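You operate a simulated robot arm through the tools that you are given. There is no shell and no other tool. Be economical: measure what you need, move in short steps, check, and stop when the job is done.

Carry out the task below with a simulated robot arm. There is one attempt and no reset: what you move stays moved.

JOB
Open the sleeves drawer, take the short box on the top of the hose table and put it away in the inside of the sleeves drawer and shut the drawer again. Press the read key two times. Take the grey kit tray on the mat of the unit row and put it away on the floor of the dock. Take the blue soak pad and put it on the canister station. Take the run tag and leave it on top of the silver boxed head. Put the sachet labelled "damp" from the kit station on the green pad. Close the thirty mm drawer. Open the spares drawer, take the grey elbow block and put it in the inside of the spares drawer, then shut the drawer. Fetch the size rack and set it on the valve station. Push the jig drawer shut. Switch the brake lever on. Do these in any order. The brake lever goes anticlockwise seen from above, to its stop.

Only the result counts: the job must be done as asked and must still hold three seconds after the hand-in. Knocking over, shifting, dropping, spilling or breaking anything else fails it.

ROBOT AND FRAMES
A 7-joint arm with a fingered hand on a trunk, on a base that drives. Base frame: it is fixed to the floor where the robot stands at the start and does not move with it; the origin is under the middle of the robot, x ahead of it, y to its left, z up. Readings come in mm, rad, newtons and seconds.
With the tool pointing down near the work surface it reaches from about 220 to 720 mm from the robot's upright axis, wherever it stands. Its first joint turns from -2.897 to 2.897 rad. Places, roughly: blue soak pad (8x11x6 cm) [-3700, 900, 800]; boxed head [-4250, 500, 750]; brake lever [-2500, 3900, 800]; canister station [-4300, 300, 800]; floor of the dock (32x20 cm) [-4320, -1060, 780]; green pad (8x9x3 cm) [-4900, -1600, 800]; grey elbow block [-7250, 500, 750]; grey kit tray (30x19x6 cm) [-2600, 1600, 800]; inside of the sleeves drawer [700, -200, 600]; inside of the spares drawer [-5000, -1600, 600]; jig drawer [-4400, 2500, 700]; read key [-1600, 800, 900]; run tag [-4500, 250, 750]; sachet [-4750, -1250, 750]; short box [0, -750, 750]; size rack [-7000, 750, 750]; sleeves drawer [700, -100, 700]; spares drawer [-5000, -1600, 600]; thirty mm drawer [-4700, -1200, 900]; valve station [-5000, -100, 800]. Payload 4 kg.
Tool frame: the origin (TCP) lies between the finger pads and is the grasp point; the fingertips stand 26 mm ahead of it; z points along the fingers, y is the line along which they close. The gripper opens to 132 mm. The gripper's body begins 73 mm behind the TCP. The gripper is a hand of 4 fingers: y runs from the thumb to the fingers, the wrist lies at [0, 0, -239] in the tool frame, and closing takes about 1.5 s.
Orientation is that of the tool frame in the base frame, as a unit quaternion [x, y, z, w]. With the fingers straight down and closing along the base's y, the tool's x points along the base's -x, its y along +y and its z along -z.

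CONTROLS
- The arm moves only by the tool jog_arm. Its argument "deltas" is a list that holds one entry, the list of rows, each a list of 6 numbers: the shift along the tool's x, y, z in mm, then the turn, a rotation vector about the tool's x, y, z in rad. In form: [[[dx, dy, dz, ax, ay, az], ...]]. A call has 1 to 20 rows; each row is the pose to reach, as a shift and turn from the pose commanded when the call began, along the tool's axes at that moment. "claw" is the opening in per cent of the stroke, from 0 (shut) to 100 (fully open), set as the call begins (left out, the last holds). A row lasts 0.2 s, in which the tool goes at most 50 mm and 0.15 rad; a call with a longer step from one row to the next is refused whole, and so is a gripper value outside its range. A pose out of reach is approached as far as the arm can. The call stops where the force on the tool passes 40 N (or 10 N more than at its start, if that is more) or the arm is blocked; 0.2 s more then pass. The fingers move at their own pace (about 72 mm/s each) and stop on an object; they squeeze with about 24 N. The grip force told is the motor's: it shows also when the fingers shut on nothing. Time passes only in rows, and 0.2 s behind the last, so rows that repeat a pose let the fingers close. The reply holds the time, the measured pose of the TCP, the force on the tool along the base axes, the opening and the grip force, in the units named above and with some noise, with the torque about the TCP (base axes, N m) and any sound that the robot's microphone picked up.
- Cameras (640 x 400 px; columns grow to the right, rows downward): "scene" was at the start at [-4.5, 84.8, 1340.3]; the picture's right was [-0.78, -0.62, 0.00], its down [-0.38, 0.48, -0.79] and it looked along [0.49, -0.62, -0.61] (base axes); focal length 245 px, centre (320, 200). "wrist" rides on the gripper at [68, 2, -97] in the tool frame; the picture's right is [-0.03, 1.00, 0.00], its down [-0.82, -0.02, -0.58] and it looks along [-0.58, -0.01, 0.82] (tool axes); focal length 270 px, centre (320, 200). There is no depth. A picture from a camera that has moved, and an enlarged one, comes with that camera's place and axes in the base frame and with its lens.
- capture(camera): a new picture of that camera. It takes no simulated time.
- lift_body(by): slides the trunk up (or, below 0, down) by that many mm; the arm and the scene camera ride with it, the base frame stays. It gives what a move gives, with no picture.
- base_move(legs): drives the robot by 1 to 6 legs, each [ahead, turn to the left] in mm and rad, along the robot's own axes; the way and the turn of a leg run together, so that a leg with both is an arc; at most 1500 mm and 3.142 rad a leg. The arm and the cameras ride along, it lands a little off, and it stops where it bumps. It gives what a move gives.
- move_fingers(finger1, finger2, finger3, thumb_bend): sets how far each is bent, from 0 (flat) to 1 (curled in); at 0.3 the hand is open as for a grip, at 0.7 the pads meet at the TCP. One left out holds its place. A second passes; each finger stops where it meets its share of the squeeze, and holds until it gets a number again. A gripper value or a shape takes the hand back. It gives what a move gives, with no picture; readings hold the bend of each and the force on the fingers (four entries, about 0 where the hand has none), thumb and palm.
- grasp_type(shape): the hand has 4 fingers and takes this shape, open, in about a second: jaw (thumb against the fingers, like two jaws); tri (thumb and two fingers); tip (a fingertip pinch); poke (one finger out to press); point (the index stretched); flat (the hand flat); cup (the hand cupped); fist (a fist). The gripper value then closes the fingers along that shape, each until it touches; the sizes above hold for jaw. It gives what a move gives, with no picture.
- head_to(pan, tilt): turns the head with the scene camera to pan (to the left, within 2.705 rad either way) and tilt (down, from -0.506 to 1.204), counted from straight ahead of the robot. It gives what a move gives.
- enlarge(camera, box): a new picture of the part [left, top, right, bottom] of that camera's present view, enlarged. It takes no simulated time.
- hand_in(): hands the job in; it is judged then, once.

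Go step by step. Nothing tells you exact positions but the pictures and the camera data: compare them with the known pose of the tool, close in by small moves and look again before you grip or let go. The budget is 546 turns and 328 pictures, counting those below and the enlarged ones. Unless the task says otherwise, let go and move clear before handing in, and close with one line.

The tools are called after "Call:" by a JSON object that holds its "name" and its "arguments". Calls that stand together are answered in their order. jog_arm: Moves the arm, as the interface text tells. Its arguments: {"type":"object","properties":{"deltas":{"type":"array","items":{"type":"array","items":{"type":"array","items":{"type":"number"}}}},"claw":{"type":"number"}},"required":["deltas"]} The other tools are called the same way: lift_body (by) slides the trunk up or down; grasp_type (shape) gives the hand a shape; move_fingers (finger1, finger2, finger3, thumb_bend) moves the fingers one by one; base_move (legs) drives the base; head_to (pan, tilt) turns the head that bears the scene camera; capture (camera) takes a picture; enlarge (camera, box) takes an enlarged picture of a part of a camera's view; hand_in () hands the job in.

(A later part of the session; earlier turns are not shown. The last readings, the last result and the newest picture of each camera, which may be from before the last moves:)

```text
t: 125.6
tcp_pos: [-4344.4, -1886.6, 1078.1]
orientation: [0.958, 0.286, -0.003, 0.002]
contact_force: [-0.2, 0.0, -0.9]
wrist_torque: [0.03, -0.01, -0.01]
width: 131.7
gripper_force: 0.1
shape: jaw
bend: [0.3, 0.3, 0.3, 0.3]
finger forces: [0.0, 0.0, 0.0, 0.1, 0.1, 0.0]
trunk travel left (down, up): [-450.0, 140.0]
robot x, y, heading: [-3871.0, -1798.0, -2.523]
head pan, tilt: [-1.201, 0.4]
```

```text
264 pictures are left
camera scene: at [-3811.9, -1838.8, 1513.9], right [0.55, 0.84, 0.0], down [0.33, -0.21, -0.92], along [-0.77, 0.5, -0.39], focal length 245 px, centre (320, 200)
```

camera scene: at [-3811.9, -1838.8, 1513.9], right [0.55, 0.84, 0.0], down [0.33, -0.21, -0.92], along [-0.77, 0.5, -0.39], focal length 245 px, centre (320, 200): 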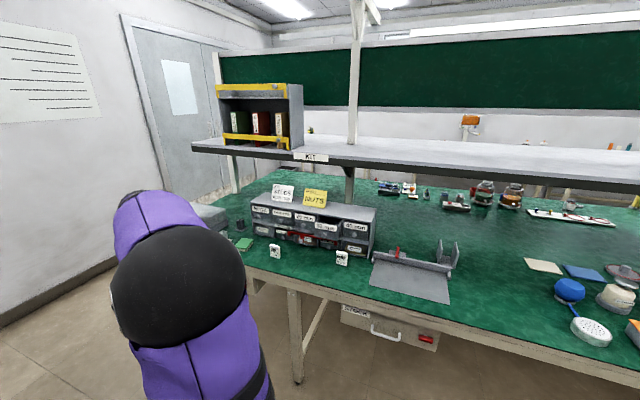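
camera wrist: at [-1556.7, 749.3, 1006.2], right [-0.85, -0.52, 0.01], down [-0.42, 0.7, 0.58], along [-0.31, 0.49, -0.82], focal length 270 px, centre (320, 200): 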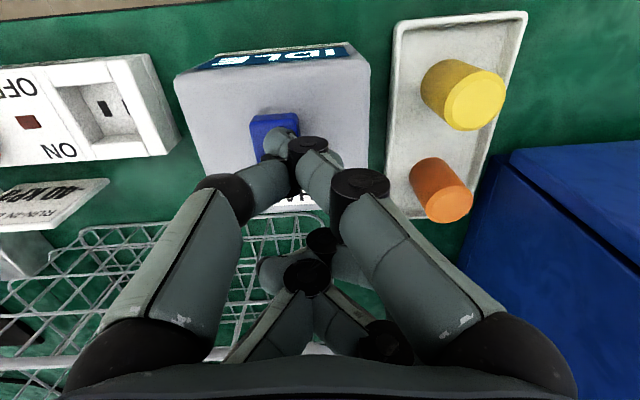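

I see the kit station: a small drawer cabinet, sachets in front of it, and an open grey dock beside it. I'll zoom in.

Call:
{"name": "enlarge", "arguments": {"camera": "scene", "box": [220, 175, 390, 281]}}

Call:
{"name": "enlarge", "arguments": {"camera": "scene", "box": [330, 210, 490, 350]}}

Call:
{"name": "enlarge", "arguments": {"camera": "scene", "box": [180, 190, 300, 265]}}

```text
3.76 times, centred on (305, 228) of scene
camera zoom: at [-3811.9, -1838.8, 1513.9], right [0.55, 0.84, 0.0], down [0.33, -0.21, -0.92], along [-0.77, 0.5, -0.39], focal length 923 px, centre (376, 95)
```

zoom: 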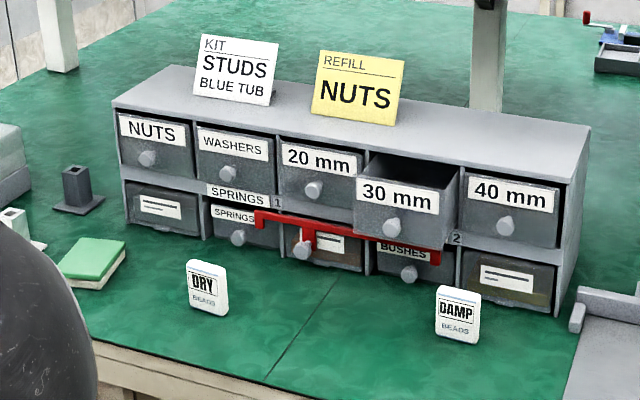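

```text
2.86 times, centred on (410, 280) of scene
camera zoom: at [-3811.9, -1838.8, 1513.9], right [0.55, 0.84, 0.0], down [0.33, -0.21, -0.92], along [-0.77, 0.5, -0.39], focal length 700 px, centre (63, -29)
```

zoom: 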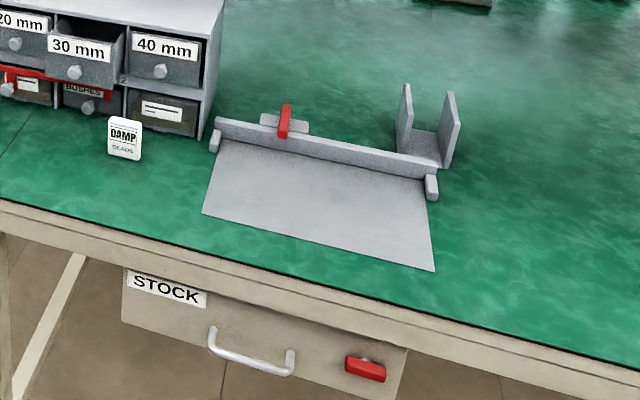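

```text
5.33 times, centred on (240, 228) of scene
camera zoom: at [-3811.9, -1838.8, 1513.9], right [0.55, 0.84, 0.0], down [0.33, -0.21, -0.92], along [-0.77, 0.5, -0.39], focal length 1307 px, centre (747, 53)
```

zoom: 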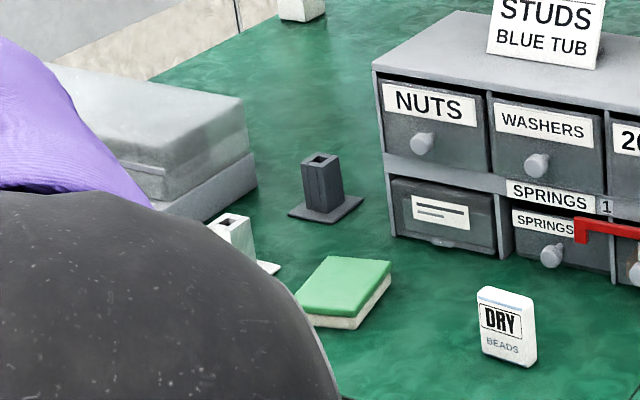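

The open 30 mm drawer, the DAMP sachet near (-4560, -1225), the green pad near (-4923, -1581) and the dock are all visible. I'll drive nearer, to a spot from which both sachet and pad are in reach.

Call:
{"name": "base_move", "arguments": {"legs": [[0, -0.468], [499, 0], [0, 0.468]]}}

Call:
{"name": "head_to", "arguments": {"pan": -1.5, "tilt": 0.6}}

Call:
{"name": "capture", "arguments": {"camera": "scene"}}

```text
t: 131.2
tcp_pos: [-4838.1, -1965.8, 1077.2]
orientation: [0.958, 0.287, -0.002, 0.002]
contact_force: [1.0, -0.2, 1.3]
wrist_torque: [0.02, 0.01, 0.02]
width: 131.9
gripper_force: 0.1
shape: jaw
bend: [0.3, 0.3, 0.3, 0.3]
finger forces: [0.0, 0.0, 0.0, 0.0, 0.0, 0.1]
trunk travel left (down, up): [-450.0, 140.0]
robot x, y, heading: [-4367.4, -1875.8, -2.52]
head pan, tilt: [-1.201, 0.4]
```

```text
t: 132.0
tcp_pos: [-4836.7, -1965.6, 1078.7]
orientation: [0.958, 0.287, -0.004, 0.001]
contact_force: [0.3, 0.2, -0.5]
wrist_torque: [-0.02, 0.02, -0.02]
width: 131.7
gripper_force: 0.0
shape: jaw
bend: [0.3, 0.3, 0.3, 0.3]
finger forces: [0.1, 0.1, 0.0, 0.0, 0.0, 0.0]
trunk travel left (down, up): [-450.0, 140.0]
robot x, y, heading: [-4369.3, -1877.4, -2.52]
head pan, tilt: [-1.499, 0.6]
```

```text
260 pictures are left
camera scene: at [-4284.8, -1898.8, 1495.7], right [0.77, 0.64, 0.0], down [0.36, -0.43, -0.83], along [-0.53, 0.63, -0.56], focal length 245 px, centre (320, 200)
```

scene: 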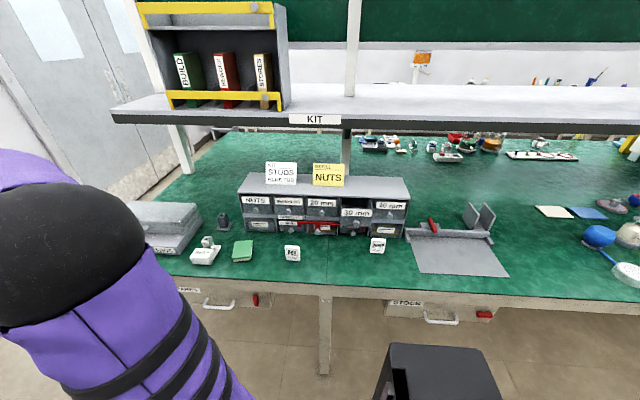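

The base stands well (a≈-4645, n≈1021 in bench coordinates). I'll zoom again to triangulate the 30 mm drawer's knob and the sachet.

Call:
{"name": "enlarge", "arguments": {"camera": "scene", "box": [280, 170, 420, 262]}}

```text
4.35 times, centred on (350, 216) of scene
camera zoom: at [-4284.8, -1898.8, 1495.7], right [0.77, 0.64, 0.0], down [0.36, -0.43, -0.83], along [-0.53, 0.63, -0.56], focal length 1066 px, centre (190, 130)
```

zoom: 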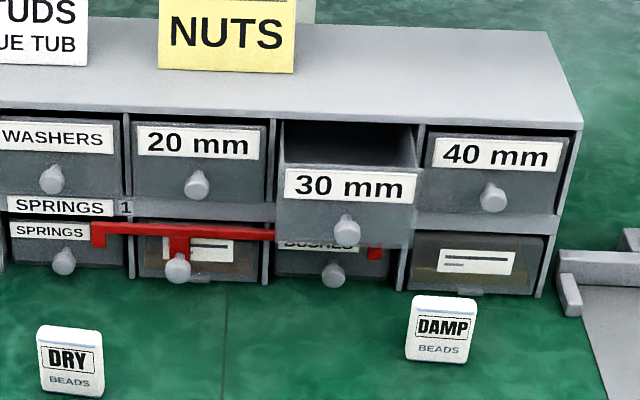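

Triangulated, the open knob is at about (a -4512, n 1661, z 914) against 1710 for the closed ones, so it is open roughly 50 mm. I'll bring the hand in front of it at a safe height.

Call:
{"name": "jog_arm", "arguments": {"deltas": [[[38, -23, 5, 0, 0, 0.1], [75, -45, 10, 0, 0, 0.21], [113, -68, 16, 0, 0, 0.31], [151, -90, 21, 0, 0, 0.42], [189, -113, 26, 0, 0, 0.52], [226, -135, 31, 0, 0, 0.63], [264, -158, 36, 0, 0, 0.73], [302, -180, 42, 0, 0, 0.84], [340, -203, 47, 0, 0, 0.94], [377, -225, 52, 0, 0, 1.05], [415, -248, 57, 0, 0, 1.15], [453, -270, 62, 0, 0, 1.26], [491, -293, 68, 0, 0, 1.36], [528, -315, 73, 0, 0, 1.47], [566, -338, 78, 0, 0, 1.57]]], "claw": 0}}

Call:
{"name": "capture", "arguments": {"camera": "wrist"}}

```text
t: 135.2
tcp_pos: [-4550.0, -1370.8, 992.9]
orientation: [0.88, -0.475, -0.002, 0.004]
contact_force: [0.9, -0.6, -0.7]
wrist_torque: [0.01, -0.03, 0.0]
width: 0.0
gripper_force: 24.5
shape: jaw
bend: [0.62, 0.63, 0.63, 0.7]
finger forces: [0.0, 0.0, 0.1, 0.0, 0.0, 0.0]
trunk travel left (down, up): [-450.0, 140.0]
robot x, y, heading: [-4365.2, -1881.0, -2.52]
head pan, tilt: [-1.499, 0.6]
```

```text
258 pictures are left
camera wrist: at [-4513.9, -1429.5, 1090.7], right [-0.85, -0.53, 0.01], down [-0.43, 0.7, 0.58], along [-0.31, 0.49, -0.82], focal length 270 px, centre (320, 200)
```

wrist: 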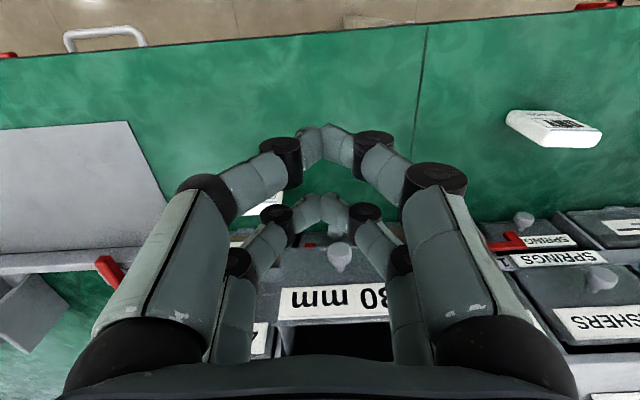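

The knob's place is confirmed. I'll tilt the closed hand forward and line up with the drawer front.

Call:
{"name": "jog_arm", "arguments": {"deltas": [[[-5, 2, 9, 0, -0.15, 0], [-10, 4, 18, 0, -0.3, 0], [-15, 6, 27, 0, -0.45, 0], [-20, 8, 36, 0, -0.6, 0], [-28, 9, 45, 0, -0.75, 0], [-36, 10, 54, 0, -0.9, 0], [-46, 11, 64, 0, -1.05, 0], [-56, 12, 75, 0, -1.2, 0]]]}}

Call:
{"name": "capture", "arguments": {"camera": "wrist"}}

Call:
{"name": "enlarge", "arguments": {"camera": "scene", "box": [280, 160, 440, 265]}}

```text
t: 136.9
tcp_pos: [-4705.2, -1389.1, 941.6]
orientation: [0.803, -0.318, -0.462, -0.202]
contact_force: [0.2, -0.4, 0.9]
wrist_torque: [0.05, 0.0, -0.03]
width: 0.0
gripper_force: 23.9
shape: jaw
bend: [0.62, 0.63, 0.63, 0.7]
finger forces: [0.1, 0.1, 0.1, 0.0, 0.0, 0.0]
trunk travel left (down, up): [-450.0, 140.0]
robot x, y, heading: [-4368.9, -1875.5, -2.517]
head pan, tilt: [-1.499, 0.6]
stopped in row 8: the arm was blocked; the commanded pose is now the measured one
```

```text
257 pictures are left
camera wrist: at [-4620.8, -1472.6, 930.0], right [-0.71, -0.71, -0.01], down [0.07, -0.08, 0.99], along [-0.7, 0.7, 0.1], focal length 270 px, centre (320, 200)
```

wrist: 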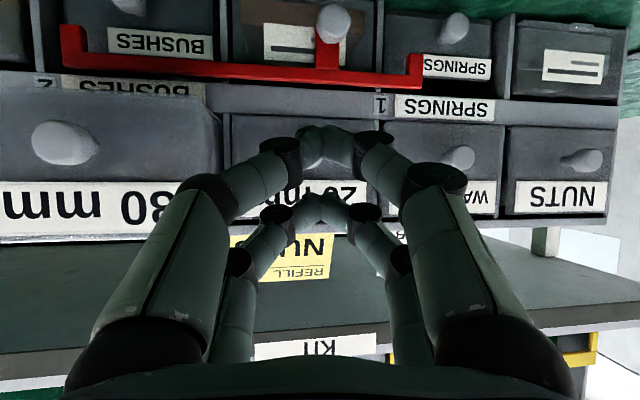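

```text
3.81 times, centred on (360, 212) of scene
camera zoom: at [-4283.3, -1899.4, 1494.7], right [0.77, 0.64, 0.0], down [0.36, -0.43, -0.83], along [-0.53, 0.63, -0.56], focal length 934 px, centre (168, 152)
```

zoom: 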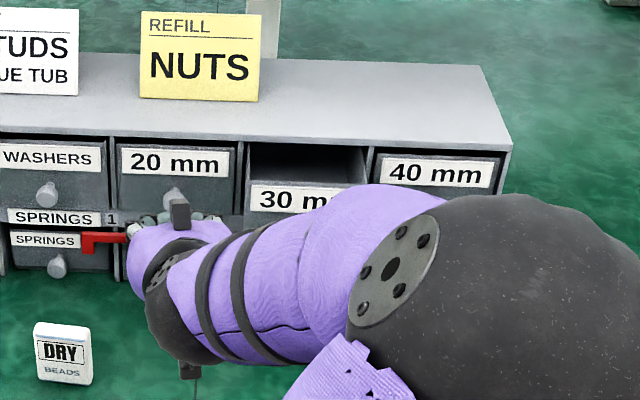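

The arm swung sideways and stopped in front of the 20 mm drawer without touching it. I'll back off a little and slide sideways to the 30 mm drawer.

Call:
{"name": "jog_arm", "arguments": {"deltas": [[[0, 0, -20, 0, 0, 0], [0, 0, -40, 0, 0, 0], [0, -30, -40, 0, 0, 0], [0, -60, -40, 0, 0, 0], [0, -90, -40, 0, 0, 0], [0, -125, -40, 0, 0, 0]]]}}

Call:
{"name": "capture", "arguments": {"camera": "wrist"}}

Call:
{"name": "enlarge", "arguments": {"camera": "scene", "box": [280, 160, 440, 265]}}

```text
t: 138.4
tcp_pos: [-4687.1, -1359.7, 1020.6]
orientation: [0.83, -0.212, -0.464, -0.228]
contact_force: [0.5, 0.1, 0.3]
wrist_torque: [-0.01, -0.02, 0.02]
width: 0.1
gripper_force: 23.7
shape: jaw
bend: [0.62, 0.63, 0.63, 0.7]
finger forces: [0.0, 0.0, 0.0, 0.0, 0.0, 0.1]
trunk travel left (down, up): [-450.0, 140.0]
robot x, y, heading: [-4367.1, -1873.6, -2.515]
head pan, tilt: [-1.499, 0.6]
stopped in row 6: the arm was blocked; the commanded pose is now the measured one
```

```text
255 pictures are left
camera wrist: at [-4590.2, -1427.2, 1006.6], right [-0.57, -0.8, -0.16], down [0.01, -0.2, 0.98], along [-0.82, 0.56, 0.12], focal length 270 px, centre (320, 200)
```

wrist: 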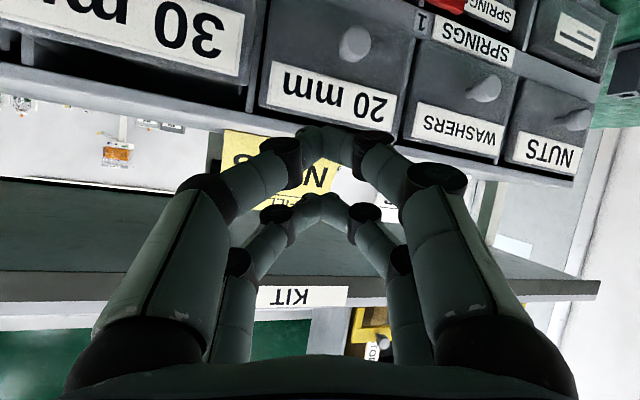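

```text
3.81 times, centred on (360, 212) of scene
camera zoom: at [-4284.9, -1898.7, 1495.1], right [0.77, 0.64, 0.0], down [0.36, -0.43, -0.82], along [-0.53, 0.63, -0.57], focal length 934 px, centre (168, 152)
```

zoom: 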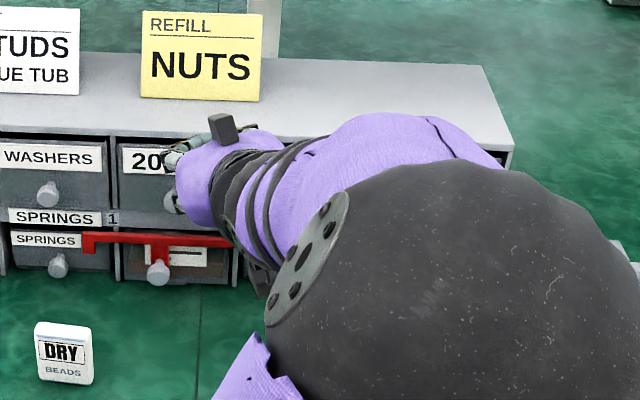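

The arm is running against a joint limit in that tilted posture. I'll back out, return the tool to pointing straight down, and push with the fingers' far side instead.

Call:
{"name": "jog_arm", "arguments": {"deltas": [[[0, 0, -40, 0, 0, 0], [0, 0, -80, 0, 0, 0], [10, -5, -88, 0.005, 0.14, 0.056], [20, -10, -96, 0.01, 0.275, 0.11], [31, -16, -104, 0.014, 0.41, 0.166], [43, -22, -112, 0.019, 0.55, 0.22], [54, -28, -120, 0.023, 0.685, 0.277], [66, -34, -128, 0.028, 0.82, 0.332], [77, -40, -137, 0.032, 0.96, 0.388], [88, -45, -146, 0.037, 1.097, 0.443]]]}}

Call:
{"name": "capture", "arguments": {"camera": "wrist"}}

```text
t: 140.6
tcp_pos: [-4516.5, -1418.8, 1018.8]
orientation: [0.879, -0.477, 0.002, 0.007]
contact_force: [1.4, 0.5, -0.3]
wrist_torque: [0.01, 0.01, 0.02]
width: 0.0
gripper_force: 24.3
shape: jaw
bend: [0.62, 0.63, 0.63, 0.7]
finger forces: [0.0, 0.0, 0.0, 0.1, 0.1, 0.0]
trunk travel left (down, up): [-450.0, 140.0]
robot x, y, heading: [-4369.3, -1875.3, -2.518]
head pan, tilt: [-1.499, 0.6]
```

```text
253 pictures are left
camera wrist: at [-4481.5, -1476.3, 1115.7], right [-0.85, -0.52, 0.01], down [-0.42, 0.7, 0.57], along [-0.3, 0.48, -0.82], focal length 270 px, centre (320, 200)
```

wrist: 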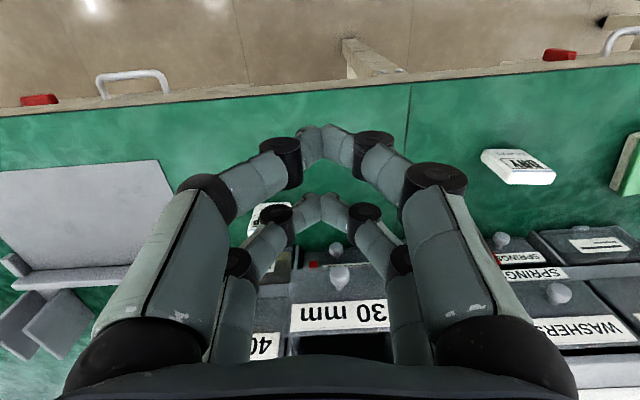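

Tool down again. I'll lower in front of the 30 mm drawer and then push toward the cabinet.

Call:
{"name": "jog_arm", "arguments": {"deltas": [[[-35, 5, 0, 0, 0, -0.015], [-70, 10, 20, 0, 0, -0.03], [-100, 17, 55, 0, 0, -0.046], [-100, 17, 87, 0, 0, -0.046]]]}}

Call:
{"name": "capture", "arguments": {"camera": "wrist"}}

Call:
{"name": "enlarge", "arguments": {"camera": "scene", "box": [280, 160, 440, 265]}}

```text
t: 141.6
tcp_pos: [-4584.6, -1344.6, 932.4]
orientation: [0.889, -0.457, 0.0, 0.007]
contact_force: [-0.4, -0.1, -0.1]
wrist_torque: [0.06, 0.01, 0.01]
width: 0.0
gripper_force: 23.6
shape: jaw
bend: [0.62, 0.63, 0.63, 0.7]
finger forces: [0.0, 0.0, 0.0, 0.0, 0.1, 0.0]
trunk travel left (down, up): [-450.0, 140.0]
robot x, y, heading: [-4368.3, -1879.6, -2.514]
head pan, tilt: [-1.499, 0.6]
```

```text
252 pictures are left
camera wrist: at [-4546.0, -1401.3, 1029.1], right [-0.83, -0.56, 0.01], down [-0.45, 0.68, 0.57], along [-0.33, 0.47, -0.82], focal length 270 px, centre (320, 200)
```

wrist: 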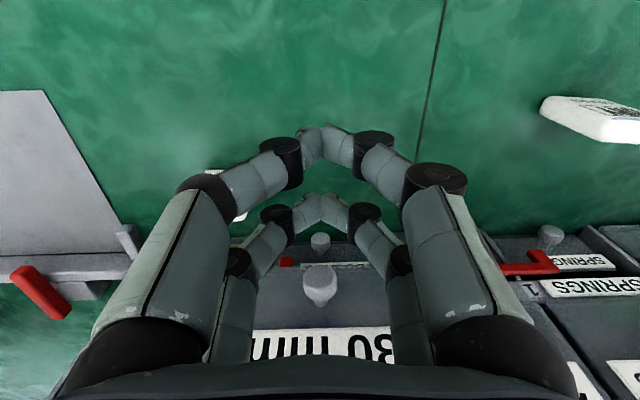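

```text
3.81 times, centred on (360, 212) of scene
camera zoom: at [-4284.8, -1898.3, 1495.7], right [0.77, 0.64, 0.0], down [0.36, -0.43, -0.82], along [-0.53, 0.63, -0.57], focal length 934 px, centre (168, 152)
```

zoom: 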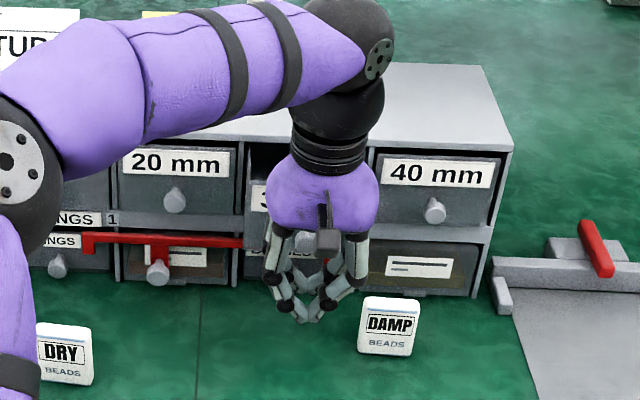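

The fingers are lined up in front of the knob. I'll push slowly toward the cabinet.

Call:
{"name": "jog_arm", "arguments": {"deltas": [[[-25, 0, 0, 0, 0, 0], [-45, 0, 0, 0, 0, 0], [-58, 0, 0, 0, 0, 0], [-70, 0, 0, 0, 0, 0], [-82, 0, 0, 0, 0, 0], [-94, 0, 0, 0, 0, 0], [-104, 0, 0, 0, 0, 0], [-112, 0, 0, 0, 0, 0]]]}}

Call:
{"name": "capture", "arguments": {"camera": "wrist"}}

Call:
{"name": "enlarge", "arguments": {"camera": "scene", "box": [280, 160, 440, 265]}}

```text
t: 143.4
tcp_pos: [-4639.8, -1268.0, 929.8]
orientation: [0.889, -0.457, 0.001, 0.008]
contact_force: [1.2, -0.8, -0.8]
wrist_torque: [-0.02, 0.02, -0.01]
width: 0.1
gripper_force: 23.7
shape: jaw
bend: [0.62, 0.63, 0.63, 0.7]
finger forces: [0.0, 0.1, 0.1, 0.0, 0.1, 0.0]
out of reach, approached as far as the arm can: row 7, 8
trunk travel left (down, up): [-450.0, 140.0]
robot x, y, heading: [-4367.7, -1879.3, -2.514]
head pan, tilt: [-1.499, 0.6]
```

```text
250 pictures are left
camera wrist: at [-4601.5, -1324.4, 1027.4], right [-0.83, -0.56, 0.01], down [-0.46, 0.68, 0.57], along [-0.33, 0.47, -0.82], focal length 270 px, centre (320, 200)
```

wrist: 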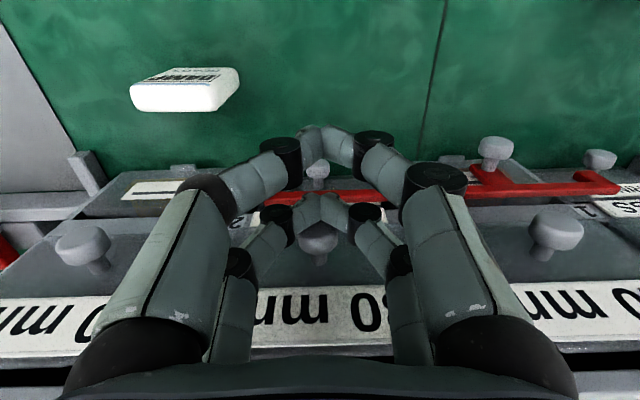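

```text
3.81 times, centred on (360, 212) of scene
camera zoom: at [-4284.6, -1898.5, 1495.6], right [0.77, 0.64, 0.0], down [0.36, -0.43, -0.83], along [-0.53, 0.63, -0.56], focal length 934 px, centre (168, 152)
```

zoom: 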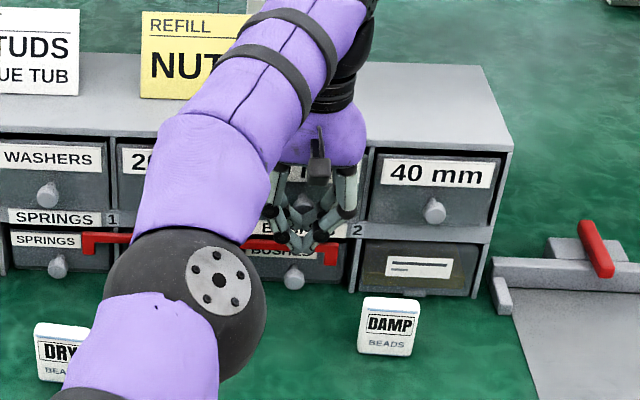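

The 30 mm drawer now looks flush with its neighbours. I'll back off and compare.

Call:
{"name": "jog_arm", "arguments": {"deltas": [[[40, 0, 0, 0, 0, 0], [80, 0, 0, 0, 0, 0], [120, 0, -10, 0, 0, 0], [120, 0, -50, 0, 0, 0]]]}}

Call:
{"name": "capture", "arguments": {"camera": "wrist"}}

Call:
{"name": "enlarge", "arguments": {"camera": "scene", "box": [280, 160, 440, 265]}}

```text
t: 144.4
tcp_pos: [-4571.1, -1366.1, 980.3]
orientation: [0.889, -0.458, 0.001, 0.007]
contact_force: [-0.5, 0.0, -0.5]
wrist_torque: [-0.01, -0.01, 0.03]
width: 0.0
gripper_force: 24.6
shape: jaw
bend: [0.62, 0.63, 0.63, 0.7]
finger forces: [0.0, 0.0, 0.0, 0.1, 0.0, 0.0]
trunk travel left (down, up): [-450.0, 140.0]
robot x, y, heading: [-4370.4, -1874.5, -2.518]
head pan, tilt: [-1.499, 0.6]
```

```text
248 pictures are left
camera wrist: at [-4532.6, -1421.4, 1078.0], right [-0.83, -0.56, 0.01], down [-0.46, 0.68, 0.57], along [-0.33, 0.47, -0.82], focal length 270 px, centre (320, 200)
```

wrist: 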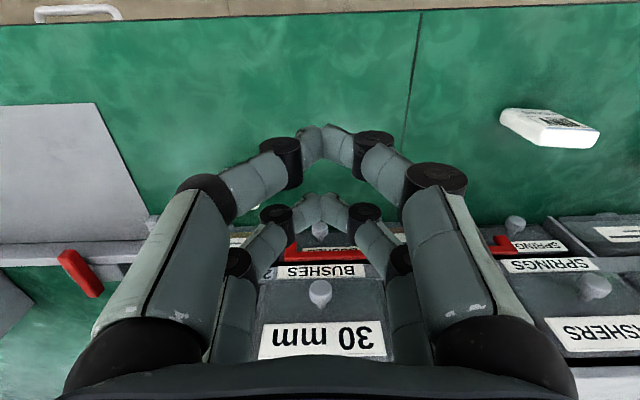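

```text
3.81 times, centred on (360, 212) of scene
camera zoom: at [-4284.4, -1898.5, 1495.6], right [0.77, 0.64, 0.0], down [0.36, -0.43, -0.83], along [-0.53, 0.63, -0.56], focal length 934 px, centre (168, 152)
```

zoom: 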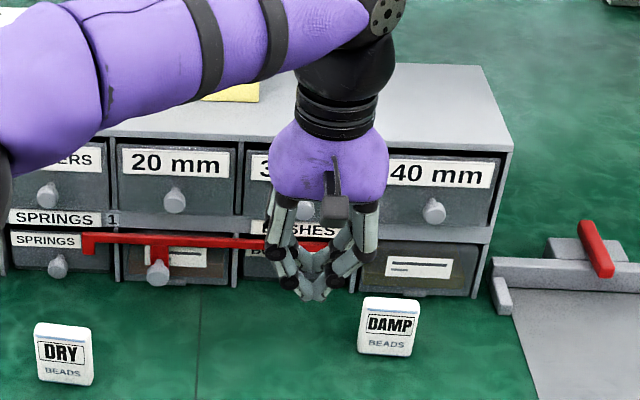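

I'll check the drawer from a clear view shortly. Next I move over beside the DAMP sachet to see it.

Call:
{"name": "jog_arm", "arguments": {"deltas": [[[0, -35, 0, 0, 0, 0], [0, -70, 0, 0, 0, 0], [0, -97, 0, 0, 0, 0], [-20, -97, 0, 0, 0, 0]]], "claw": 60}}

Call:
{"name": "capture", "arguments": {"camera": "wrist"}}

Call:
{"name": "enlarge", "arguments": {"camera": "scene", "box": [280, 160, 440, 265]}}

```text
t: 145.4
tcp_pos: [-4502.3, -1294.1, 979.1]
orientation: [0.89, -0.457, 0.001, 0.007]
contact_force: [0.7, 0.4, -0.1]
wrist_torque: [0.0, 0.02, 0.0]
width: 78.7
gripper_force: 0.1
shape: jaw
bend: [0.71, 0.71, 0.71, 0.7]
finger forces: [0.0, 0.0, 0.0, 0.0, 0.0, 0.1]
trunk travel left (down, up): [-450.0, 140.0]
robot x, y, heading: [-4369.4, -1875.9, -2.515]
head pan, tilt: [-1.499, 0.6]
```

```text
246 pictures are left
camera wrist: at [-4464.7, -1349.3, 1076.9], right [-0.83, -0.56, 0.01], down [-0.45, 0.68, 0.57], along [-0.33, 0.47, -0.82], focal length 270 px, centre (320, 200)
```

wrist: 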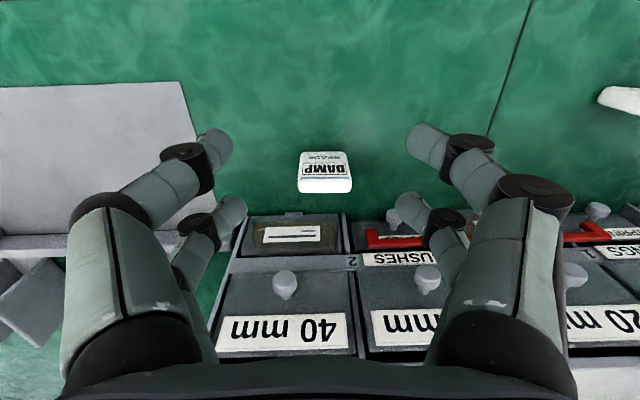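

```text
3.81 times, centred on (360, 212) of scene
camera zoom: at [-4284.3, -1898.5, 1495.6], right [0.77, 0.64, 0.0], down [0.36, -0.43, -0.83], along [-0.53, 0.63, -0.56], focal length 934 px, centre (168, 152)
```

zoom: 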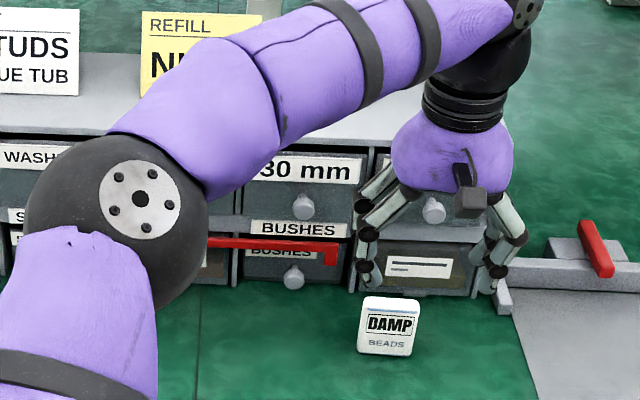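

The 30 mm drawer looks shut to within a couple of millimetres; I'll give it a final nudge later. The DAMP sachet is about 52×16×59 mm at (a -4421, n 1654), and I'll grip it across its width with the far finger pair.

Call:
{"name": "jog_arm", "arguments": {"deltas": [[[-20, 2, 30, 0, 0, 0], [-40, 4, 60, 0, 0, 0], [-59, 6, 90, 0, 0, 0], [-59, 6, 120, 0, 0, 0]]], "claw": 70}}

Call:
{"name": "capture", "arguments": {"camera": "wrist"}}

Call:
{"name": "enlarge", "arguments": {"camera": "scene", "box": [280, 180, 440, 285]}}

```text
t: 146.4
tcp_pos: [-4542.6, -1249.3, 858.7]
orientation: [0.889, -0.457, 0.0, 0.008]
contact_force: [-0.2, -0.6, -0.2]
wrist_torque: [0.02, 0.03, 0.03]
width: 92.0
gripper_force: 0.0
shape: jaw
bend: [0.68, 0.68, 0.68, 0.58]
finger forces: [0.0, 0.1, 0.1, 0.0, 0.1, 0.1]
trunk travel left (down, up): [-450.0, 140.0]
robot x, y, heading: [-4366.1, -1876.4, -2.515]
head pan, tilt: [-1.499, 0.6]
```

```text
244 pictures are left
camera wrist: at [-4504.3, -1305.5, 956.0], right [-0.83, -0.56, 0.01], down [-0.45, 0.68, 0.57], along [-0.33, 0.47, -0.82], focal length 270 px, centre (320, 200)
```

wrist: 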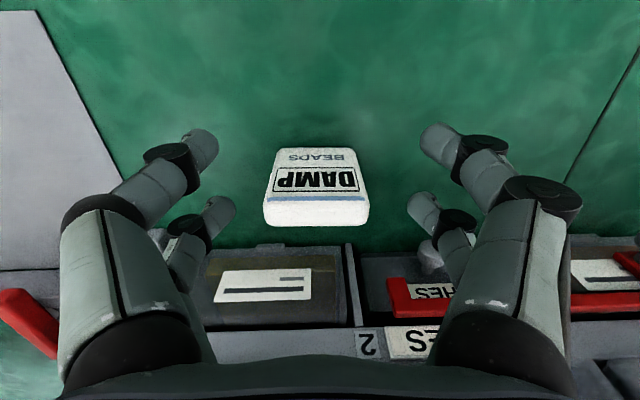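

```text
3.81 times, centred on (360, 232) of scene
camera zoom: at [-4284.4, -1898.2, 1495.7], right [0.77, 0.64, 0.0], down [0.36, -0.43, -0.82], along [-0.53, 0.63, -0.57], focal length 934 px, centre (168, 76)
```

zoom: 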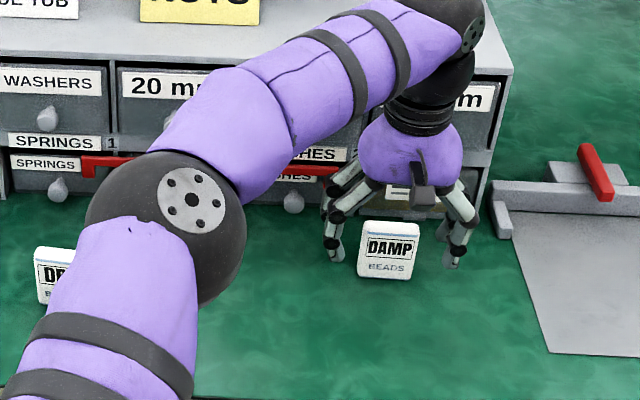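

The alignment is good. Going down the last 46 mm and closing.

Call:
{"name": "jog_arm", "arguments": {"deltas": [[[0, 0, 20, 0, 0, 0], [0, 0, 36, 0, 0, 0], [0, 0, 46, 0, 0, 0]]]}}

Call:
{"name": "jog_arm", "arguments": {"deltas": [[[0, 0, 0, 0, 0, 0], [0, 0, 0, 0, 0, 0], [0, 0, 0, 0, 0, 0], [0, 0, 0, 0, 0, 0], [0, 0, 0, 0, 0, 0], [0, 0, 0, 0, 0, 0], [0, 0, 0, 0, 0, 0]]], "claw": 0}}

Call:
{"name": "capture", "arguments": {"camera": "wrist"}}

```text
t: 147.2
tcp_pos: [-4543.7, -1251.4, 812.9]
orientation: [0.889, -0.457, 0.002, 0.007]
contact_force: [-0.5, 0.1, -0.5]
wrist_torque: [0.02, 0.0, 0.0]
width: 92.1
gripper_force: 0.1
shape: jaw
bend: [0.68, 0.68, 0.68, 0.58]
finger forces: [0.0, 0.1, 0.0, 0.0, 0.0, 0.0]
trunk travel left (down, up): [-450.0, 140.0]
robot x, y, heading: [-4364.5, -1877.9, -2.516]
head pan, tilt: [-1.499, 0.6]
```

```text
t: 148.8
tcp_pos: [-4543.8, -1250.8, 814.1]
orientation: [0.889, -0.457, 0.001, 0.008]
contact_force: [0.1, -0.2, -0.7]
wrist_torque: [0.0, 0.02, 0.01]
width: 6.9
gripper_force: 24.0
shape: jaw
bend: [0.61, 0.74, 0.74, 0.7]
finger forces: [0.1, 21.0, 21.1, 0.1, 0.0, 0.0]
trunk travel left (down, up): [-450.0, 140.0]
robot x, y, heading: [-4369.4, -1877.0, -2.517]
head pan, tilt: [-1.499, 0.6]
```

```text
242 pictures are left
camera wrist: at [-4504.7, -1306.5, 910.9], right [-0.83, -0.56, 0.01], down [-0.46, 0.68, 0.57], along [-0.33, 0.47, -0.82], focal length 270 px, centre (320, 200)
```

wrist: 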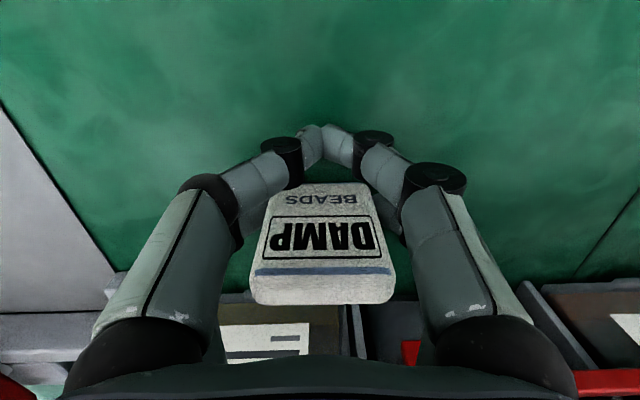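

Fingers 2 and 3 hold the sachet. I'll lift it, carry it along the bench at z≈930 toward the pad, and look.

Call:
{"name": "jog_arm", "arguments": {"deltas": [[[0, 0, -15, 0, 0, 0], [0, 0, -40, 0, 0, 0], [10, 0, -80, 0, 0, 0], [40, 20, -110, 0, 0, 0], [70, 55, -117, 0, 0, 0], [82, 100, -117, 0, 0, 0], [82, 145, -117, 0, 0, 0], [82, 190, -117, 0, 0, 0], [82, 235, -117, 0, 0, 0], [82, 280, -117, 0, 0, 0], [82, 325, -117, 0, 0, 0], [82, 370, -117, 0, 0, 0], [82, 415, -117, 0, 0, 0], [82, 460, -117, 0, 0, 0], [82, 500, -117, 0, 0, 0]]]}}

Call:
{"name": "capture", "arguments": {"camera": "wrist"}}

Call:
{"name": "capture", "arguments": {"camera": "scene"}}

```text
t: 152.0
tcp_pos: [-4903.7, -1608.3, 938.4]
orientation: [0.889, -0.458, 0.001, 0.007]
contact_force: [0.9, 1.0, 0.0]
wrist_torque: [-0.03, 0.03, 0.0]
width: 6.7
gripper_force: 23.6
shape: jaw
bend: [0.61, 0.74, 0.74, 0.7]
finger forces: [0.1, 21.2, 21.3, 0.1, 0.0, 0.0]
trunk travel left (down, up): [-450.0, 140.0]
robot x, y, heading: [-4368.7, -1874.1, -2.513]
head pan, tilt: [-1.499, 0.6]
```

```text
241 pictures are left
camera wrist: at [-4865.2, -1663.7, 1034.7], right [-0.83, -0.56, 0.01], down [-0.46, 0.68, 0.57], along [-0.33, 0.47, -0.82], focal length 270 px, centre (320, 200)
```

wrist: 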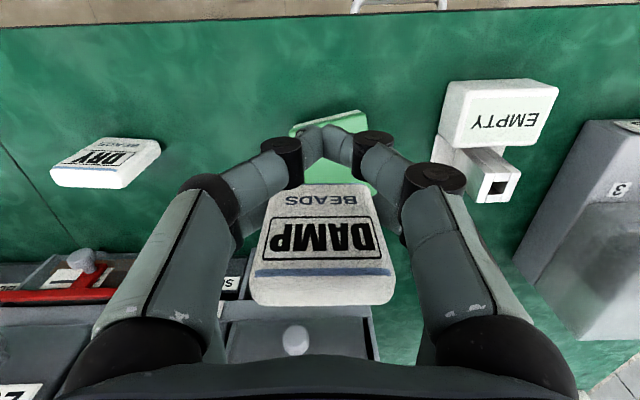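

```text
240 pictures are left
camera scene: at [-4284.8, -1898.6, 1495.6], right [0.77, 0.64, 0.0], down [0.36, -0.43, -0.83], along [-0.53, 0.63, -0.56], focal length 245 px, centre (320, 200)
```

scene: 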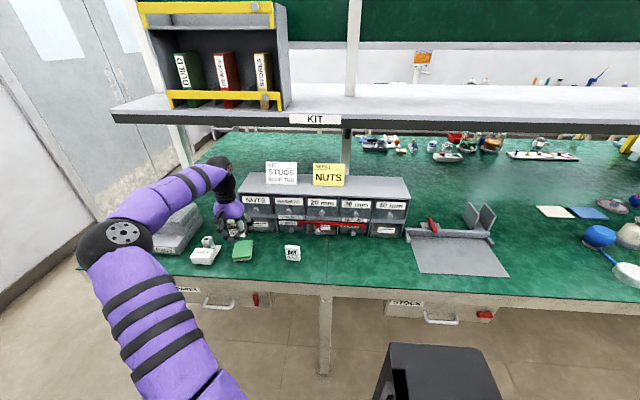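

The pad's centre is about (a -4936, n 1596). I'll shift so the sachet is over it and lower until it touches.

Call:
{"name": "jog_arm", "arguments": {"deltas": [[[-12, 6, 25, 0, 0, 0], [-23, 12, 50, 0, 0, 0], [-23, 12, 70, 0, 0, 0]]]}}

Call:
{"name": "enlarge", "arguments": {"camera": "scene", "box": [170, 190, 290, 270]}}

Call:
{"name": "capture", "arguments": {"camera": "wrist"}}

```text
t: 152.8
tcp_pos: [-4928.7, -1596.9, 868.7]
orientation: [0.889, -0.457, 0.001, 0.007]
contact_force: [-1.1, 0.5, -0.3]
wrist_torque: [0.03, -0.02, -0.02]
width: 6.6
gripper_force: 23.5
shape: jaw
bend: [0.61, 0.74, 0.74, 0.7]
finger forces: [0.0, 21.2, 21.2, 0.1, 0.1, 0.0]
trunk travel left (down, up): [-450.0, 140.0]
robot x, y, heading: [-4371.8, -1876.3, -2.513]
head pan, tilt: [-1.499, 0.6]
```

```text
5.00 times, centred on (230, 230) of scene
camera zoom: at [-4284.9, -1898.5, 1495.7], right [0.77, 0.64, 0.0], down [0.36, -0.43, -0.82], along [-0.53, 0.63, -0.57], focal length 1226 px, centre (770, 50)
```

zoom: 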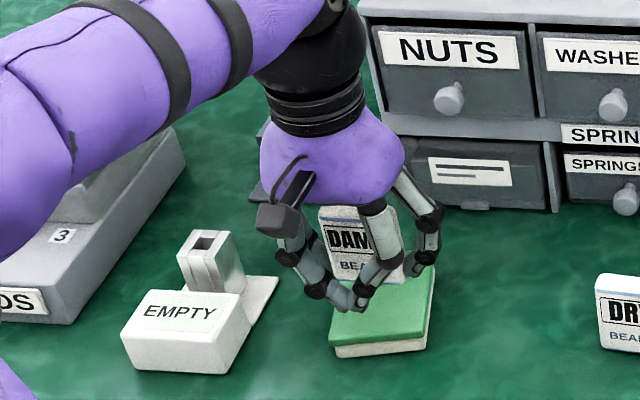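

```text
238 pictures are left
camera wrist: at [-4888.3, -1652.6, 964.8], right [-0.83, -0.56, 0.01], down [-0.45, 0.68, 0.57], along [-0.33, 0.47, -0.82], focal length 270 px, centre (320, 200)
```

wrist: 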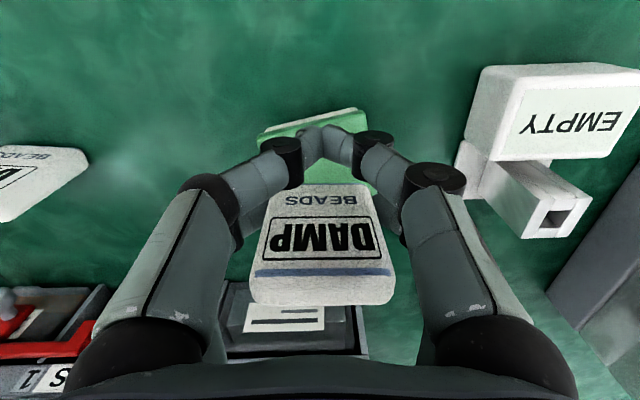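

The sachet is centred over the pad. Lowering to contact.

Call:
{"name": "jog_arm", "arguments": {"deltas": [[[0, 0, 10, 0, 0, 0], [0, 0, 18, 0, 0, 0], [0, 0, 24, 0, 0, 0], [0, 0, 28, 0, 0, 0], [0, 0, 32, 0, 0, 0], [0, 0, 36, 0, 0, 0]]]}}

Call:
{"name": "enlarge", "arguments": {"camera": "scene", "box": [170, 190, 290, 270]}}

```text
t: 154.2
tcp_pos: [-4926.4, -1596.9, 835.5]
orientation: [0.89, -0.456, -0.002, 0.006]
contact_force: [1.8, -2.6, 25.8]
wrist_torque: [0.31, 0.3, 0.0]
width: 7.5
gripper_force: 24.0
shape: jaw
bend: [0.61, 0.75, 0.75, 0.7]
finger forces: [0.0, 26.5, 26.4, 0.1, 0.0, 0.1]
trunk travel left (down, up): [-450.0, 140.0]
robot x, y, heading: [-4368.2, -1873.8, -2.508]
head pan, tilt: [-1.499, 0.6]
```

```text
5.00 times, centred on (230, 230) of scene
camera zoom: at [-4282.6, -1899.8, 1496.0], right [0.77, 0.64, 0.0], down [0.36, -0.43, -0.83], along [-0.53, 0.63, -0.56], focal length 1226 px, centre (770, 50)
```

zoom: 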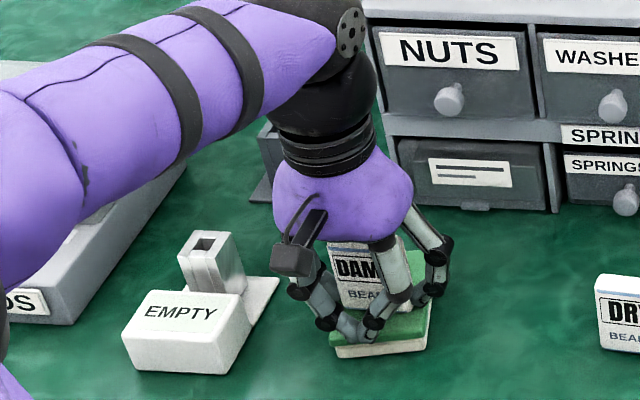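

Contact with the pad. I'll ease up 2 mm, open, and rise clear.

Call:
{"name": "jog_arm", "arguments": {"deltas": [[[0, 0, -2, 0, 0, 0], [0, 0, -2, 0, 0, 0], [0, 0, -2, 0, 0, 0], [0, 0, -2, 0, 0, 0], [0, 0, -2, 0, 0, 0]]], "claw": 65}}

Call:
{"name": "jog_arm", "arguments": {"deltas": [[[0, 0, -20, 0, 0, 0], [0, 0, -50, 0, 0, 0], [0, 0, -90, 0, 0, 0], [0, 0, -120, 0, 0, 0]]]}}

Call:
{"name": "capture", "arguments": {"camera": "wrist"}}

Call:
{"name": "enlarge", "arguments": {"camera": "scene", "box": [170, 190, 290, 270]}}

```text
t: 155.4
tcp_pos: [-4926.4, -1596.8, 834.5]
orientation: [0.889, -0.457, 0.001, 0.007]
contact_force: [0.8, -0.8, 0.7]
wrist_torque: [0.01, -0.04, 0.02]
width: 85.3
gripper_force: 0.0
shape: jaw
bend: [0.7, 0.7, 0.7, 0.64]
finger forces: [0.1, 0.0, 0.1, 0.0, 0.0, 0.1]
trunk travel left (down, up): [-450.0, 140.0]
robot x, y, heading: [-4364.0, -1875.5, -2.516]
head pan, tilt: [-1.499, 0.6]
```

```text
t: 156.4
tcp_pos: [-4924.3, -1595.4, 954.8]
orientation: [0.89, -0.457, 0.0, 0.006]
contact_force: [-0.3, -0.7, 0.3]
wrist_torque: [0.04, -0.03, -0.01]
width: 85.5
gripper_force: 0.2
shape: jaw
bend: [0.7, 0.7, 0.7, 0.64]
finger forces: [0.0, 0.1, 0.0, 0.0, 0.0, 0.0]
trunk travel left (down, up): [-450.0, 140.0]
robot x, y, heading: [-4370.1, -1878.8, -2.517]
head pan, tilt: [-1.499, 0.6]
```

```text
236 pictures are left
camera wrist: at [-4885.9, -1650.8, 1052.2], right [-0.83, -0.56, 0.01], down [-0.45, 0.68, 0.57], along [-0.33, 0.47, -0.82], focal length 270 px, centre (320, 200)
```

wrist: 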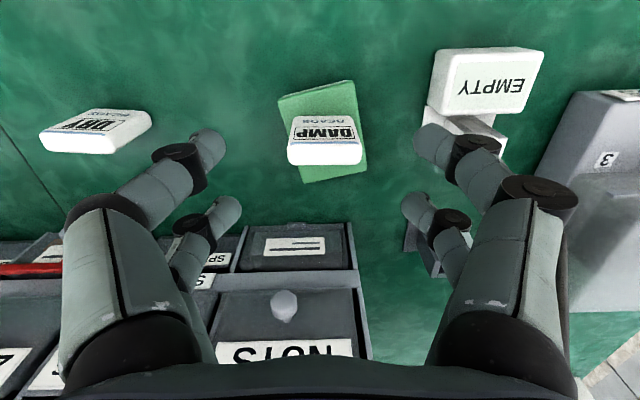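

```text
5.00 times, centred on (230, 230) of scene
camera zoom: at [-4284.7, -1898.5, 1495.6], right [0.77, 0.64, 0.0], down [0.36, -0.43, -0.83], along [-0.53, 0.63, -0.56], focal length 1226 px, centre (770, 50)
```

zoom: 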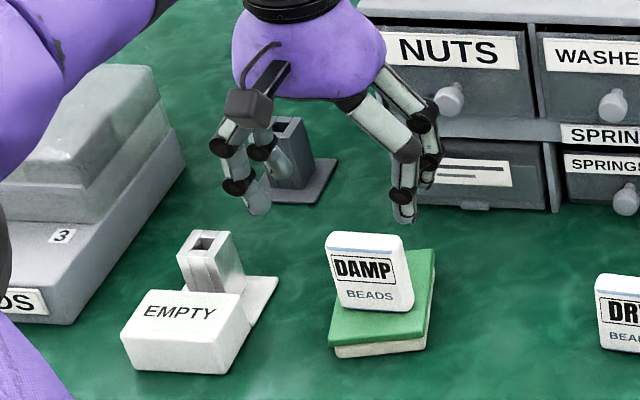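

The DAMP sachet stands on the green pad. I'll go back to give the 30 mm drawer a final nudge, with a slight forward tilt for reach.

Call:
{"name": "jog_arm", "arguments": {"deltas": [[[0, -42, 0, 0, 0, 0], [0, -85, 0, 0, 0, 0], [0, -127, 0, 0, 0, 0], [0, -169, 0, 0, 0, 0], [0, -211, 0, 0, 0, 0], [0, -253, 0, 0, 0, 0], [0, -296, 0, 0, 0, 0], [0, -338, 0, 0, 0, 0], [0, -380, 0, 0, 0, 0], [0, -423, 0, 0, 0, 0], [-5, -423, 10, 0, -0.12, 0], [-10, -423, 22, 0, -0.25, 0]]], "claw": 0}}

Call:
{"name": "capture", "arguments": {"camera": "wrist"}}

```text
t: 159.0
tcp_pos: [-4588.1, -1340.7, 926.9]
orientation: [0.882, -0.455, -0.11, -0.05]
contact_force: [-0.3, 0.3, -0.4]
wrist_torque: [0.02, 0.0, 0.0]
width: 0.0
gripper_force: 24.2
shape: jaw
bend: [0.62, 0.62, 0.62, 0.7]
finger forces: [0.0, 0.0, 0.1, 0.0, 0.1, 0.1]
trunk travel left (down, up): [-450.0, 140.0]
robot x, y, heading: [-4369.2, -1876.5, -2.521]
head pan, tilt: [-1.499, 0.6]
```

```text
234 pictures are left
camera wrist: at [-4536.3, -1415.5, 1004.3], right [-0.83, -0.56, 0.02], down [-0.36, 0.55, 0.76], along [-0.44, 0.62, -0.65], focal length 270 px, centre (320, 200)
```

wrist: 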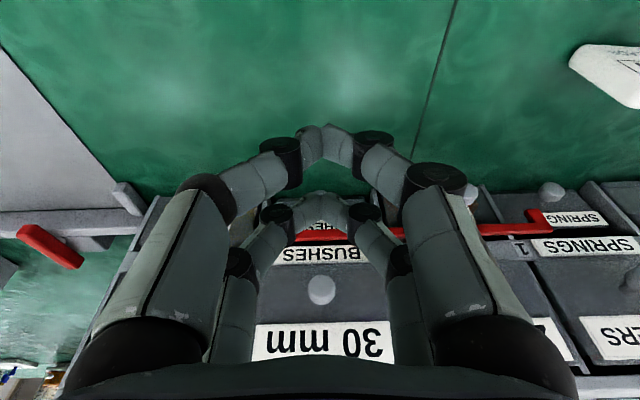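

Now pushing horizontally toward the knob until I feel it stop.

Call:
{"name": "jog_arm", "arguments": {"deltas": [[[-34, 0, 9, 0, 0, 0], [-63, 0, 16, 0, 0, 0], [-78, 0, 20, 0, 0, 0], [-84, 0, 21, 0, 0, 0], [-90, 0, 23, 0, 0, 0], [-96, 0, 24, 0, 0, 0], [-102, 0, 26, 0, 0, 0], [-108, 0, 28, 0, 0, 0], [-114, 0, 29, 0, 0, 0]]]}}

```text
t: 160.4
tcp_pos: [-4640.3, -1266.3, 925.6]
orientation: [0.883, -0.457, -0.102, -0.044]
contact_force: [9.1, -18.9, 6.2]
wrist_torque: [-0.16, -0.04, 0.12]
width: 0.0
gripper_force: 23.9
shape: jaw
bend: [0.62, 0.63, 0.64, 0.7]
finger forces: [0.0, 0.0, 0.1, 0.0, 0.1, 0.0]
trunk travel left (down, up): [-450.0, 140.0]
robot x, y, heading: [-4367.0, -1876.1, -2.514]
head pan, tilt: [-1.499, 0.6]
stopped in row 7: the force on the tool passed its limit (the readings are from after the stop); the commanded pose is now the measured one
```

It stopped on solid contact, so the drawer is fully shut. I'll back off, level the tool, and view.

Call:
{"name": "jog_arm", "arguments": {"deltas": [[[40, 0, -10, 0, 0, 0], [80, 0, -20, 0, 0, 0], [120, 0, -40, 0, 0.1, 0], [130, 0, -80, 0, 0.23, 0], [130, 0, -130, 0, 0.23, 0]]]}}

Call:
{"name": "capture", "arguments": {"camera": "wrist"}}

```text
t: 161.6
tcp_pos: [-4549.5, -1391.2, 1021.1]
orientation: [0.888, -0.46, -0.001, 0.008]
contact_force: [0.1, 0.3, -0.7]
wrist_torque: [-0.04, -0.02, -0.01]
width: 0.2
gripper_force: 24.2
shape: jaw
bend: [0.62, 0.63, 0.64, 0.7]
finger forces: [0.1, 0.0, 0.0, 0.1, 0.1, 0.1]
trunk travel left (down, up): [-450.0, 140.0]
robot x, y, heading: [-4367.7, -1879.8, -2.516]
head pan, tilt: [-1.499, 0.6]
```

```text
233 pictures are left
camera wrist: at [-4510.6, -1447.3, 1117.5], right [-0.83, -0.56, 0.02], down [-0.45, 0.68, 0.57], along [-0.33, 0.47, -0.82], focal length 270 px, centre (320, 200)
```

wrist: 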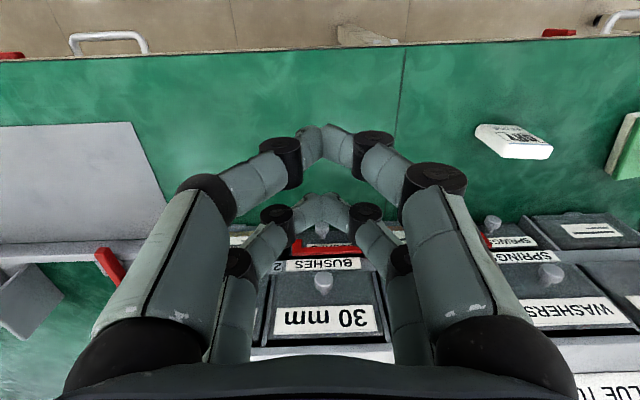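

The front is flush. I'll stow the arm ahead of the robot and look at the spares drawer.

Call:
{"name": "jog_arm", "arguments": {"deltas": [[[20, 38, -4, 0, 0, -0.1], [40, 76, -8, 0, 0, -0.21], [60, 114, -12, 0, 0, -0.31], [80, 151, -16, 0, 0, -0.42], [100, 189, -20, 0, 0, -0.52], [120, 227, -24, 0, 0, -0.63], [140, 265, -28, 0, 0, -0.73], [159, 303, -32, 0, 0, -0.84], [179, 341, -36, 0, 0, -0.94], [199, 379, -40, 0, 0, -1.05], [219, 417, -44, 0, 0, -1.15], [239, 454, -48, 0, 0, -1.26], [259, 492, -52, 0, 0, -1.36], [279, 530, -56, 0, 0, -1.47], [299, 568, -60, 0, 0, -1.55]]]}}

Call:
{"name": "head_to", "arguments": {"pan": -0.9, "tilt": 0.8}}

Call:
{"name": "capture", "arguments": {"camera": "scene"}}

Call:
{"name": "capture", "arguments": {"camera": "wrist"}}

```text
t: 164.8
tcp_pos: [-4840.2, -1964.3, 1088.9]
orientation: [0.956, 0.295, -0.005, 0.004]
contact_force: [0.1, 0.1, -0.3]
wrist_torque: [-0.02, -0.04, -0.01]
width: 0.0
gripper_force: 23.8
shape: jaw
bend: [0.62, 0.63, 0.64, 0.7]
finger forces: [0.0, 0.1, 0.0, 0.0, 0.0, 0.1]
trunk travel left (down, up): [-450.0, 140.0]
robot x, y, heading: [-4364.9, -1877.0, -2.515]
head pan, tilt: [-1.499, 0.6]
```

```text
t: 165.8
tcp_pos: [-4840.3, -1963.0, 1088.3]
orientation: [0.956, 0.294, -0.006, 0.004]
contact_force: [0.5, 1.1, 0.3]
wrist_torque: [-0.03, -0.02, 0.02]
width: 0.0
gripper_force: 23.7
shape: jaw
bend: [0.62, 0.63, 0.64, 0.7]
finger forces: [0.0, 0.0, 0.0, 0.0, 0.0, 0.1]
trunk travel left (down, up): [-450.0, 140.0]
robot x, y, heading: [-4367.3, -1874.4, -2.518]
head pan, tilt: [-0.901, 0.799]
```

```text
232 pictures are left
camera scene: at [-4305.6, -1944.5, 1478.8], right [0.27, 0.96, 0.0], down [0.69, -0.2, -0.7], along [-0.67, 0.19, -0.72], focal length 245 px, centre (320, 200)
```

scene: 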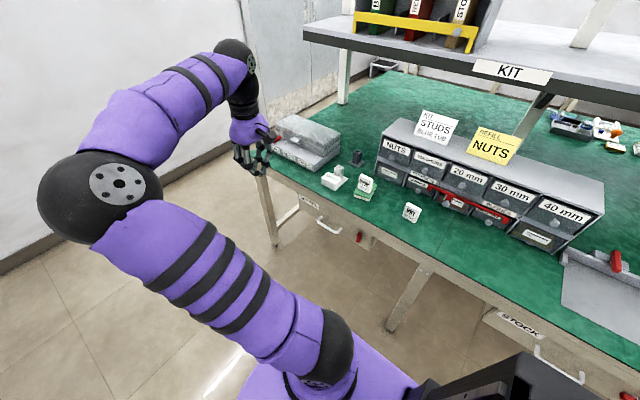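

```text
231 pictures are left
camera wrist: at [-4782.3, -1925.8, 1184.2], right [0.54, -0.84, 0.0], down [-0.68, -0.44, 0.59], along [-0.49, -0.32, -0.81], focal length 270 px, centre (320, 200)
```

wrist: 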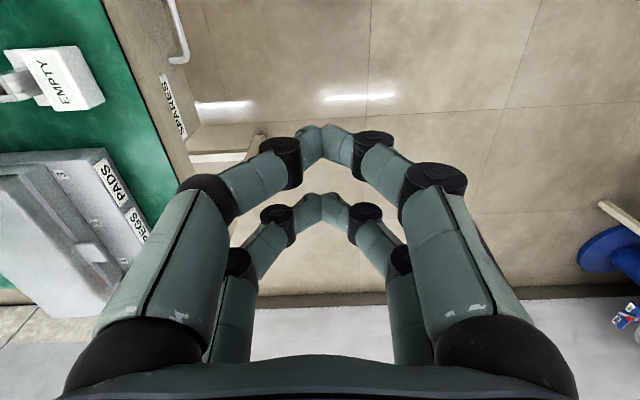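

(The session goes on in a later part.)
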